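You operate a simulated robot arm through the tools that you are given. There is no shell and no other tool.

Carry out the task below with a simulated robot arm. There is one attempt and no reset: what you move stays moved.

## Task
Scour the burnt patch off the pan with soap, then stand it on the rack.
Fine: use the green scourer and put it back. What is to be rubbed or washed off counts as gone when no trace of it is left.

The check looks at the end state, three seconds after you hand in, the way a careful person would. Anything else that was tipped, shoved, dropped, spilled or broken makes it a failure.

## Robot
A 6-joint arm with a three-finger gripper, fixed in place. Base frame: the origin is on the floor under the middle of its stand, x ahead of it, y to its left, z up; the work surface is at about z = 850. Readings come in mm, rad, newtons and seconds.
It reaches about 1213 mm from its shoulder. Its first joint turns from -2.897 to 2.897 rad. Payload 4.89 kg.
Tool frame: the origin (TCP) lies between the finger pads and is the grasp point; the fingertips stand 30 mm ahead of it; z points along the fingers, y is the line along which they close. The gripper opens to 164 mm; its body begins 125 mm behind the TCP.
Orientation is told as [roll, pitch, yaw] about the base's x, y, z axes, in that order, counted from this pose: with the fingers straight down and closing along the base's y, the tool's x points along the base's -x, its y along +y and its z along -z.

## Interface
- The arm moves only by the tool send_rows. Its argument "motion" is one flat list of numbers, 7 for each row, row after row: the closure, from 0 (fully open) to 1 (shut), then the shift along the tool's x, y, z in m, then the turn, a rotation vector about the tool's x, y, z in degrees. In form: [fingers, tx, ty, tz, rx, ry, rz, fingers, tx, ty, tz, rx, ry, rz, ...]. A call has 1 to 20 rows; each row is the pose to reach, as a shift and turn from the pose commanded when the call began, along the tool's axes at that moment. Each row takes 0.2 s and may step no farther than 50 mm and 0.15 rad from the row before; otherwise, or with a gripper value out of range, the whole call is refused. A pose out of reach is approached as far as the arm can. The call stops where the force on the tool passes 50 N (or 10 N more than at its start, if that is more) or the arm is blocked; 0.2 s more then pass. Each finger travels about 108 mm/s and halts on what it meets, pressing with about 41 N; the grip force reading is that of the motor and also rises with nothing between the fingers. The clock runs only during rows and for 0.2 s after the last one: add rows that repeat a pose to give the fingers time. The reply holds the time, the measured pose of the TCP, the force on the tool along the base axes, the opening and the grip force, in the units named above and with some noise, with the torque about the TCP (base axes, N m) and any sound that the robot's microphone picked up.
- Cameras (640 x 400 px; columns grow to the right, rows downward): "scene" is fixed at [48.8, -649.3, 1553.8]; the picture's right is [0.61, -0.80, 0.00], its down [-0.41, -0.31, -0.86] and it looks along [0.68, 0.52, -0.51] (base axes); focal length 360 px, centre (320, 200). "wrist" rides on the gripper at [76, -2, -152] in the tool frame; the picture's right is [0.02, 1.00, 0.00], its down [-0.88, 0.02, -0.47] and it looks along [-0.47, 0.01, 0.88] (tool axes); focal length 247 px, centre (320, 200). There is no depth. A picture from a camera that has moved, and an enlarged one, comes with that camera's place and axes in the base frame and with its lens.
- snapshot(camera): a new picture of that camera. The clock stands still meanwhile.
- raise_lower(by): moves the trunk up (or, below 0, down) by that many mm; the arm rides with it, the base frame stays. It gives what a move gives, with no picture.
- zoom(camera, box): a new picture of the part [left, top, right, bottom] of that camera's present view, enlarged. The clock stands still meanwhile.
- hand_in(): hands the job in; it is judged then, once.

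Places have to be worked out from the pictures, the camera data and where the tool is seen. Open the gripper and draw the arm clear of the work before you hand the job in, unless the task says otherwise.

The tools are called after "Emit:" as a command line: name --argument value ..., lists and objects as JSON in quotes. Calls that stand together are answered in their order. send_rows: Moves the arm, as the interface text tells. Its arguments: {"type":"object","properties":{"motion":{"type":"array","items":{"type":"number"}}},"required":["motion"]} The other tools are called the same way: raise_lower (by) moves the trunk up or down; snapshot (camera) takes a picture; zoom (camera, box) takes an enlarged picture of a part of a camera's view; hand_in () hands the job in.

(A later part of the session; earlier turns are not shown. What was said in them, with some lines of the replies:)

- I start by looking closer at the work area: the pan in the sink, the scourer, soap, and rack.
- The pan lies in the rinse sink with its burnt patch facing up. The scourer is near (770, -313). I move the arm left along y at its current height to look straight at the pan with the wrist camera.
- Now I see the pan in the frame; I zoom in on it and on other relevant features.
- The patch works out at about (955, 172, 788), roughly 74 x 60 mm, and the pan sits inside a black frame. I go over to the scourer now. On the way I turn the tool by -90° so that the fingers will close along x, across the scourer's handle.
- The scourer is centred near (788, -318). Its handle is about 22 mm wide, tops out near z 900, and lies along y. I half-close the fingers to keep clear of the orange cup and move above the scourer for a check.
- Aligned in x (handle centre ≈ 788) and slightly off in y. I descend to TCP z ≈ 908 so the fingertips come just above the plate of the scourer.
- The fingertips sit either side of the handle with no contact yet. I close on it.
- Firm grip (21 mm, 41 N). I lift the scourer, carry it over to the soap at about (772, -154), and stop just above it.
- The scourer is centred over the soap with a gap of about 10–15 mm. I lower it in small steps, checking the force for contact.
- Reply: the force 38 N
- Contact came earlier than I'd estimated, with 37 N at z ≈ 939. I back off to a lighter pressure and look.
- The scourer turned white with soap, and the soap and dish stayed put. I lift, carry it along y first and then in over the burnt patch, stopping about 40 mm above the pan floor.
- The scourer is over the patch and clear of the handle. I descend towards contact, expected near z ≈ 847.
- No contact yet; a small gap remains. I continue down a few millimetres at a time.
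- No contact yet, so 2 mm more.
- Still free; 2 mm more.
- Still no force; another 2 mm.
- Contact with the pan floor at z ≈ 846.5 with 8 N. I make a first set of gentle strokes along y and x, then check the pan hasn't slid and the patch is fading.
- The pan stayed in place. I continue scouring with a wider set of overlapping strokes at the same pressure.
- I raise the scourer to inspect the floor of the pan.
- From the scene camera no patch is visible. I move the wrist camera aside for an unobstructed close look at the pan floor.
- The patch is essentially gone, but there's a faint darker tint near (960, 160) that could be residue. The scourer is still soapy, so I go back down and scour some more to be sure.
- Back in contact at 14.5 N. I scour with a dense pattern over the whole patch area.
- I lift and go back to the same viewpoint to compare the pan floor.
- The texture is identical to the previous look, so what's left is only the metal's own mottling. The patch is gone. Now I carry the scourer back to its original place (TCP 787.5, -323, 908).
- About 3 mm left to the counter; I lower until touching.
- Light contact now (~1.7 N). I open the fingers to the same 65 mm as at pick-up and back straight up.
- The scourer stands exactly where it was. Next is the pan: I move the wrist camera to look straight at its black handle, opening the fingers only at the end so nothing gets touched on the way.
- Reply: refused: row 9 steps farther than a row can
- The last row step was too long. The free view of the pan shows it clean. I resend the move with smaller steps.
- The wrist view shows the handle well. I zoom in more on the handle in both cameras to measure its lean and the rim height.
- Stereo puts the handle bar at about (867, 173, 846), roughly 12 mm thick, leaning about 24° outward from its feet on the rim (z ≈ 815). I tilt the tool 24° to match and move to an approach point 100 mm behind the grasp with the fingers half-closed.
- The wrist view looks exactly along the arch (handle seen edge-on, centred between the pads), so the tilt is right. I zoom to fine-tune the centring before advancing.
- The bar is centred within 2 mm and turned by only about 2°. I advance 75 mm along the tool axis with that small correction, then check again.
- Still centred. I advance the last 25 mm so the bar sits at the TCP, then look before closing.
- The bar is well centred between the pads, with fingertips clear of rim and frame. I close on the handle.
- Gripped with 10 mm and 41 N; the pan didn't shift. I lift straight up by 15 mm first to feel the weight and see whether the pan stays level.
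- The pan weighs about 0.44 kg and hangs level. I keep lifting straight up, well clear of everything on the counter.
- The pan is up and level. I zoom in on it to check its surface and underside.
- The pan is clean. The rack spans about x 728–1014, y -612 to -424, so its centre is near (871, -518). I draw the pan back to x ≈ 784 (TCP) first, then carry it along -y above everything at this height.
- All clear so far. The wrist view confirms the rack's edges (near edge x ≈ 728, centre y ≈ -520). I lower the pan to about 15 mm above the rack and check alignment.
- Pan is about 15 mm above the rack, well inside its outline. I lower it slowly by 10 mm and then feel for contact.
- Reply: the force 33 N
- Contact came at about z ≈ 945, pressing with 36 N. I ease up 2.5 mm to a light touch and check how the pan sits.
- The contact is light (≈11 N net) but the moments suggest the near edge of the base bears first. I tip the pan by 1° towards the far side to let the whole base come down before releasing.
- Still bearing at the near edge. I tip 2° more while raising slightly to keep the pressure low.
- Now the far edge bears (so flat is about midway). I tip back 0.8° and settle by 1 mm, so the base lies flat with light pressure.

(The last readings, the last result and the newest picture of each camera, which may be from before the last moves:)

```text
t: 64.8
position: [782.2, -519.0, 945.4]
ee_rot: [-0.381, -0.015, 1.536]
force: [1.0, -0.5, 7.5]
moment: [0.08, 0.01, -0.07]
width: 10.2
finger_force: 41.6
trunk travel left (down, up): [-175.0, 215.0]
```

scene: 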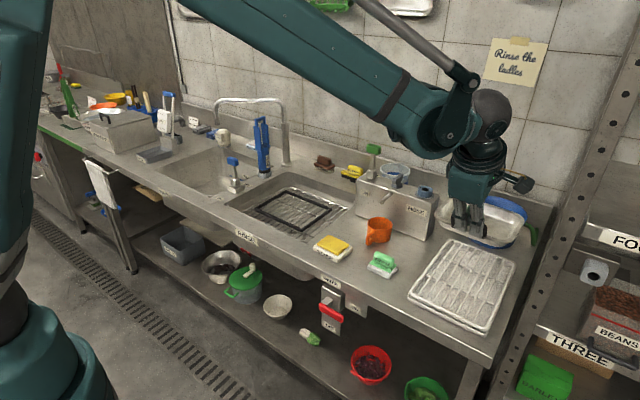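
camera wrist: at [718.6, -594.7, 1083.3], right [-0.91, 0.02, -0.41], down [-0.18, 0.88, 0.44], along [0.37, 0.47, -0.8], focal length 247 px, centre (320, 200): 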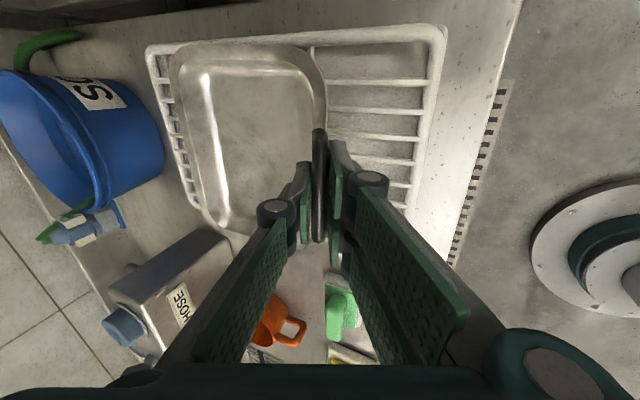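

Close to flat now. I relieve the pressure slightly and open the fingers slowly.

Emit:
send_rows --motion '[1, 0, -0.0002, -0.0006, -0.2, 0, 0, 1, 0, -0.0002, -0.0006, -0.2, 0, 0, 0.94, 0, -0.0002, -0.0006, -0.2, 0, 0, 0.9, 0, -0.0002, -0.0006, -0.2, 0, 0, 0.86, 0, -0.0002, -0.0006, -0.2, 0, 0, 0.82, 0, -0.0002, -0.0006, -0.2, 0, 0, 0.82, 0, -0.0002, -0.0006, -0.2, 0, 0]'

Emit:
snapshot --camera "wrist"

Emit:
zoom --camera "scene" --box '[400, 210, 544, 330]'

```text
t: 66.4
position: [780.7, -520.0, 945.3]
ee_rot: [-0.378, -0.017, 1.536]
force: [-0.3, 0.0, 0.7]
moment: [0.01, 0.0, -0.01]
width: 29.4
finger_force: 0.0
trunk travel left (down, up): [-175.0, 215.0]
```

```text
taken
camera wrist: at [724.5, -595.3, 1086.6], right [-0.93, 0.02, -0.37], down [-0.16, 0.88, 0.45], along [0.33, 0.47, -0.82], focal length 247 px, centre (320, 200)
```

wrist: 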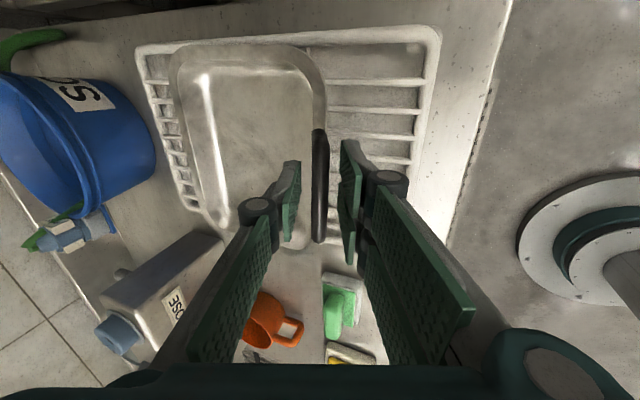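

```text
3.33 times, centred on (472, 270) of scene
camera zoom: at [48.8, -649.3, 1553.8], right [0.61, -0.8, 0.0], down [-0.41, -0.31, -0.86], along [0.68, 0.52, -0.51], focal length 1199 px, centre (-187, -33)
```

zoom: 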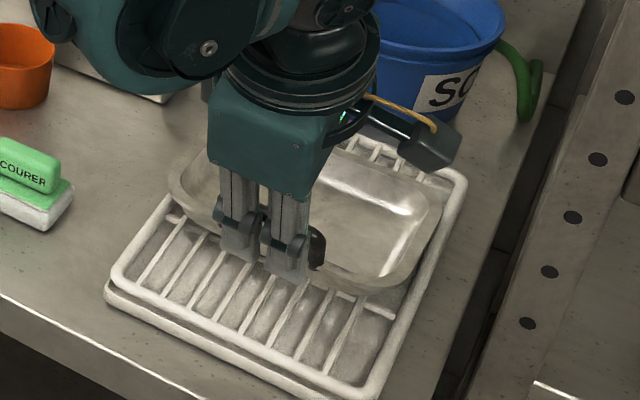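

Released; the pan rests on the rack and the handle is free between the pads. I retreat along the tool axis, then straight up.

Emit:
send_rows --motion '[0.8, 0, 0, -0.012, 0, 0, 0, 0.78, 0, 0, -0.03, 0, 0, 0, 0.76, 0, 0, -0.055, 0, 0, 0, 0.76, 0, 0, -0.09, 0, 0, 0, 0.76, 0, 0, -0.13, 0, 0, 0, 0.76, 0, 0, -0.17, 0, 0, 0, 0.76, 0, 0, -0.21, 0, 0, 0]'

Emit:
snapshot --camera "wrist"

Emit:
zoom --camera "scene" --box '[400, 210, 544, 330]'

```text
t: 68.0
position: [705.8, -520.9, 1139.9]
ee_rot: [-0.379, -0.015, 1.537]
force: [0.8, -0.2, -0.4]
moment: [0.08, 0.07, 0.03]
width: 39.7
finger_force: 0.0
trunk travel left (down, up): [-175.0, 215.0]
```

```text
taken
camera wrist: at [648.4, -596.5, 1281.3], right [-0.93, 0.02, -0.37], down [-0.16, 0.88, 0.45], along [0.33, 0.47, -0.82], focal length 247 px, centre (320, 200)
```

wrist: 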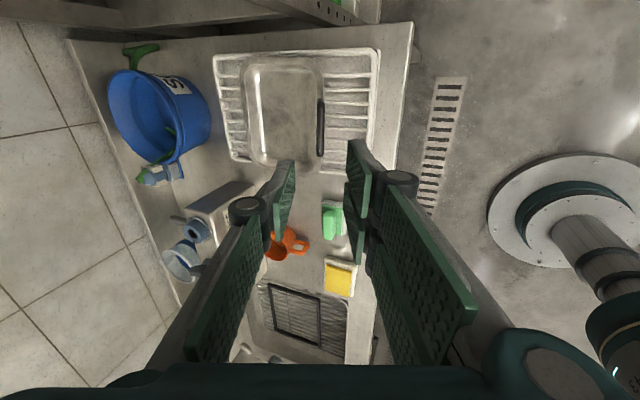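

```text
3.33 times, centred on (472, 270) of scene
camera zoom: at [48.8, -649.3, 1553.8], right [0.61, -0.8, 0.0], down [-0.41, -0.31, -0.86], along [0.68, 0.52, -0.51], focal length 1199 px, centre (-187, -33)
```

zoom: 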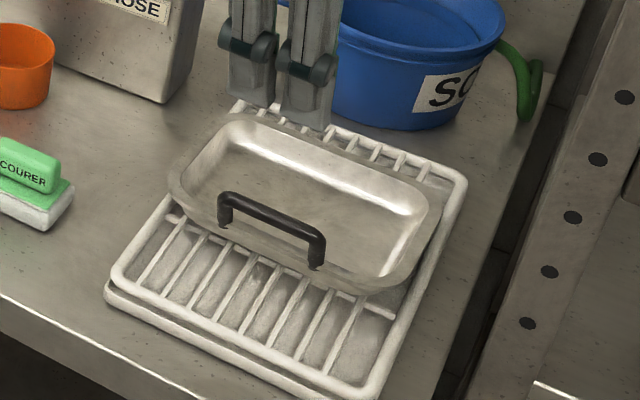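

The pan stands flat on the rack. I inspect its floor and the surroundings closely for traces.

Emit:
zoom --camera "wrist" --box '[210, 40, 380, 180]'

Emit:
zoom --camera "scene" --box '[430, 230, 518, 290]'

Emit:
zoom --camera "scene" --box '[230, 170, 410, 290]'

```text
2.86 times, centred on (295, 110) of wrist
camera zoom: at [648.4, -596.5, 1281.3], right [-0.93, 0.02, -0.37], down [-0.16, 0.88, 0.45], along [0.33, 0.47, -0.82], focal length 706 px, centre (391, 457)
```

zoom: 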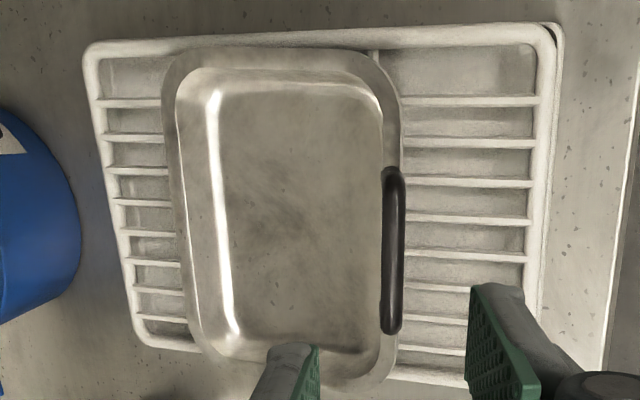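

```text
6.67 times, centred on (474, 260) of scene
camera zoom: at [48.8, -649.3, 1553.8], right [0.61, -0.8, 0.0], down [-0.41, -0.31, -0.86], along [0.68, 0.52, -0.51], focal length 2399 px, centre (-707, -200)
```

zoom: 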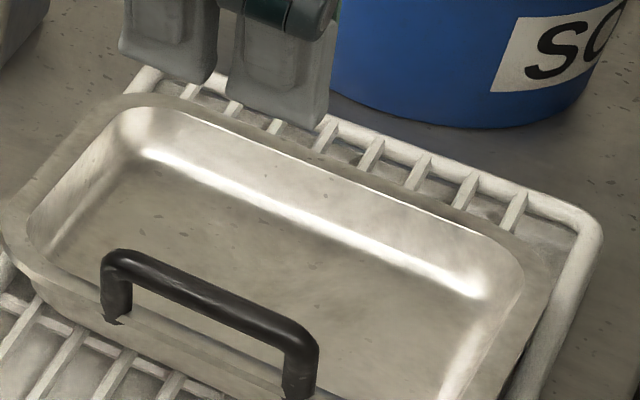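

```text
3.33 times, centred on (320, 230) of scene
camera zoom: at [48.8, -649.3, 1553.8], right [0.61, -0.8, 0.0], down [-0.41, -0.31, -0.86], along [0.68, 0.52, -0.51], focal length 1199 px, centre (320, 100)
```

zoom: 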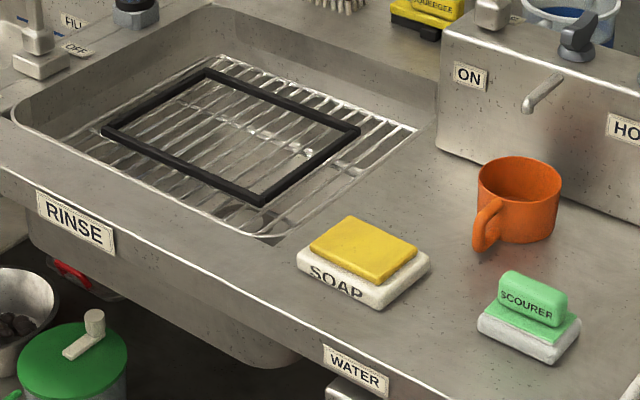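

I zoom further into the centre of the pan floor to tell texture from residue.

Emit:
zoom --camera "wrist" --box '[256, 60, 336, 110]'

Emit:
zoom --camera "wrist" --box '[246, 100, 342, 160]'

Emit:
zoom --camera "scene" --box '[450, 236, 514, 276]'

```text
8.00 times, centred on (296, 85) of wrist
camera zoom: at [648.4, -596.5, 1281.3], right [-0.93, 0.02, -0.37], down [-0.16, 0.88, 0.45], along [0.33, 0.47, -0.82], focal length 1976 px, centre (512, 1120)
```

zoom: 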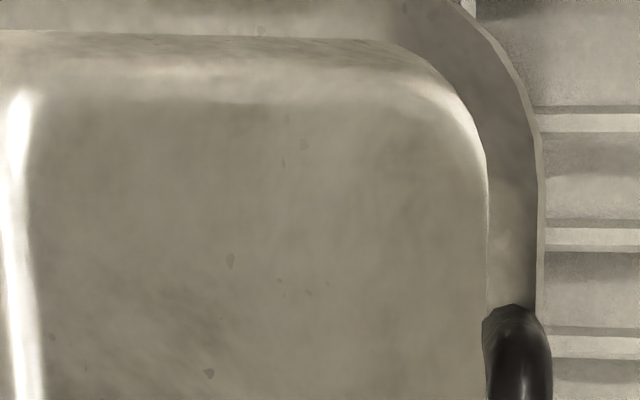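

```text
6.67 times, centred on (294, 130) of wrist
camera zoom: at [648.4, -596.5, 1281.3], right [-0.93, 0.02, -0.37], down [-0.16, 0.88, 0.45], along [0.33, 0.47, -0.82], focal length 1646 px, centre (493, 667)
```

zoom: 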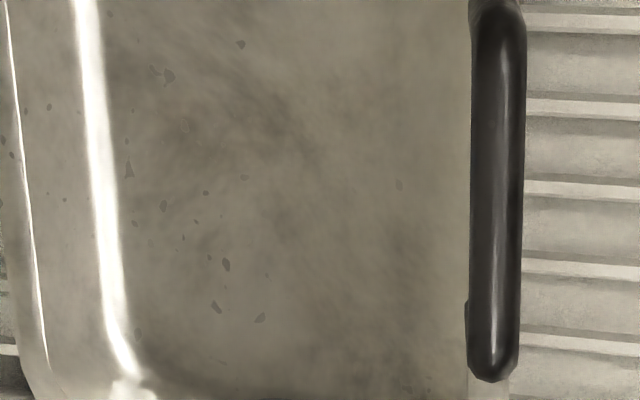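

```text
10.00 times, centred on (482, 256) of scene
camera zoom: at [48.8, -649.3, 1553.8], right [0.61, -0.8, 0.0], down [-0.41, -0.31, -0.86], along [0.68, 0.52, -0.51], focal length 3598 px, centre (-1300, -360)
```

zoom: 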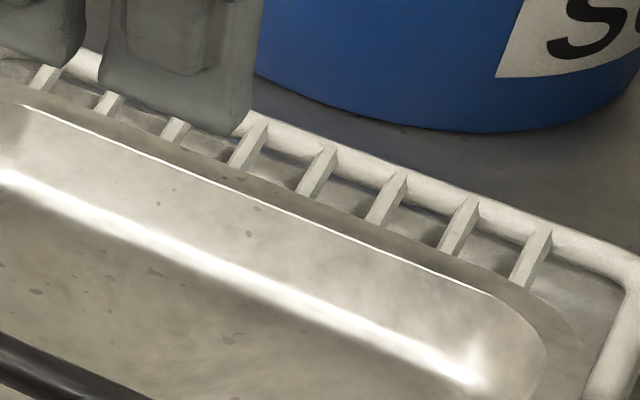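

The floor shows only the metal's own brushed mottling, spread evenly beyond where the patch was. Everything else is in its place. I draw the arm up and clear, turn the tool upright and open the gripper.

Emit:
send_rows --motion '[0.76, -0.04, 0.001, -0.017, -4, 0, 0, 0.6, -0.08, 0.002, -0.034, -8, 0, 0, 0.4, -0.12, 0.004, -0.051, -12, 0, 0, 0.2, -0.16, 0.005, -0.068, -16, 0, 0, 0, -0.2, 0.006, -0.085, -20, 0, 0, 0, -0.2, 0.006, -0.085, -21.7, 0, 0, 0, -0.2, 0.006, -0.085, -21.7, 0, 0]'

Emit:
snapshot --camera "scene"

Emit:
snapshot --camera "wrist"

Emit:
zoom --camera "scene" --box '[400, 210, 544, 330]'

```text
t: 69.6
position: [674.6, -318.6, 1221.8]
ee_rot: [0.003, -0.015, 1.534]
force: [0.7, 1.1, -0.6]
moment: [-0.09, -0.03, -0.03]
width: 163.8
finger_force: 0.1
trunk travel left (down, up): [-175.0, 215.0]
```

```text
taken
```

scene: 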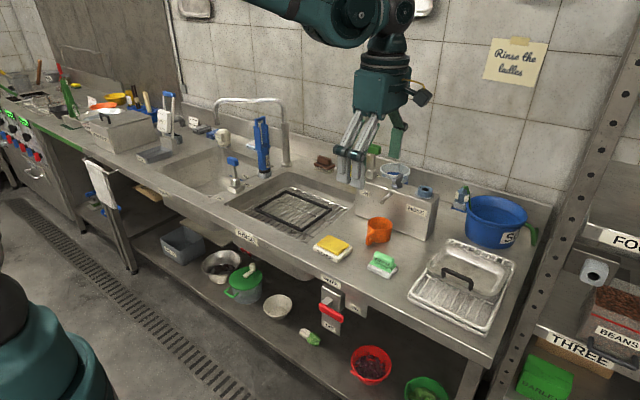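

```text
taken
camera wrist: at [674.7, -397.2, 1372.5], right [-1.0, 0.01, 0.0], down [0.01, 0.87, 0.49], along [0.0, 0.49, -0.87], focal length 247 px, centre (320, 200)
```

wrist: 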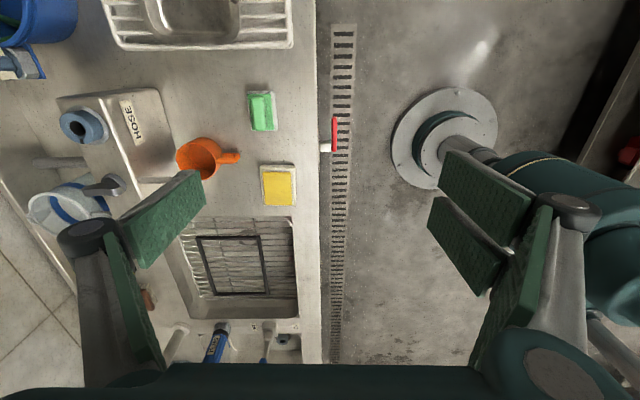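

```text
3.33 times, centred on (472, 270) of scene
camera zoom: at [48.8, -649.3, 1553.8], right [0.61, -0.8, 0.0], down [-0.41, -0.31, -0.86], along [0.68, 0.52, -0.51], focal length 1199 px, centre (-187, -33)
```

zoom: 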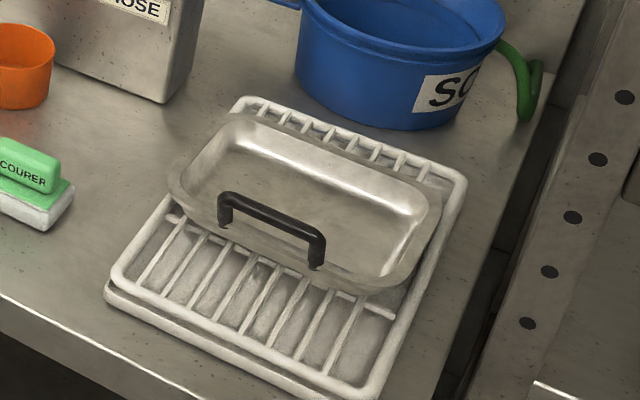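

The pan stands flat and clean on the rack, and the scourer is back at its original spot. The soap, cup and everything else are untouched, and the arm is clear with the gripper open, so I hand in.

Emit:
hand_in

```text
The job is handed in.
```

I scoured the burnt patch off the pan with the soaped green scourer, and the pan now rests flat on the rack. I handed the job in, but no verdict has come back yet.

- **Pan:** I went over the patch twice. Up close, only the metal's own faint mottling shows on the floor of the pan, and it looked the same before and after the second pass, so I took it as texture. I didn't rinse the pan, and no soap shows on it.
- **Scourer:** It is back where I picked it up. Its pad is still white with soap, because the task didn't ask for it to be rinsed.
- **Everything else:** The soap and its dish, the orange cup, the sink frame and the rack all look undisturbed in the last pictures. The arm is clear with the gripper open.
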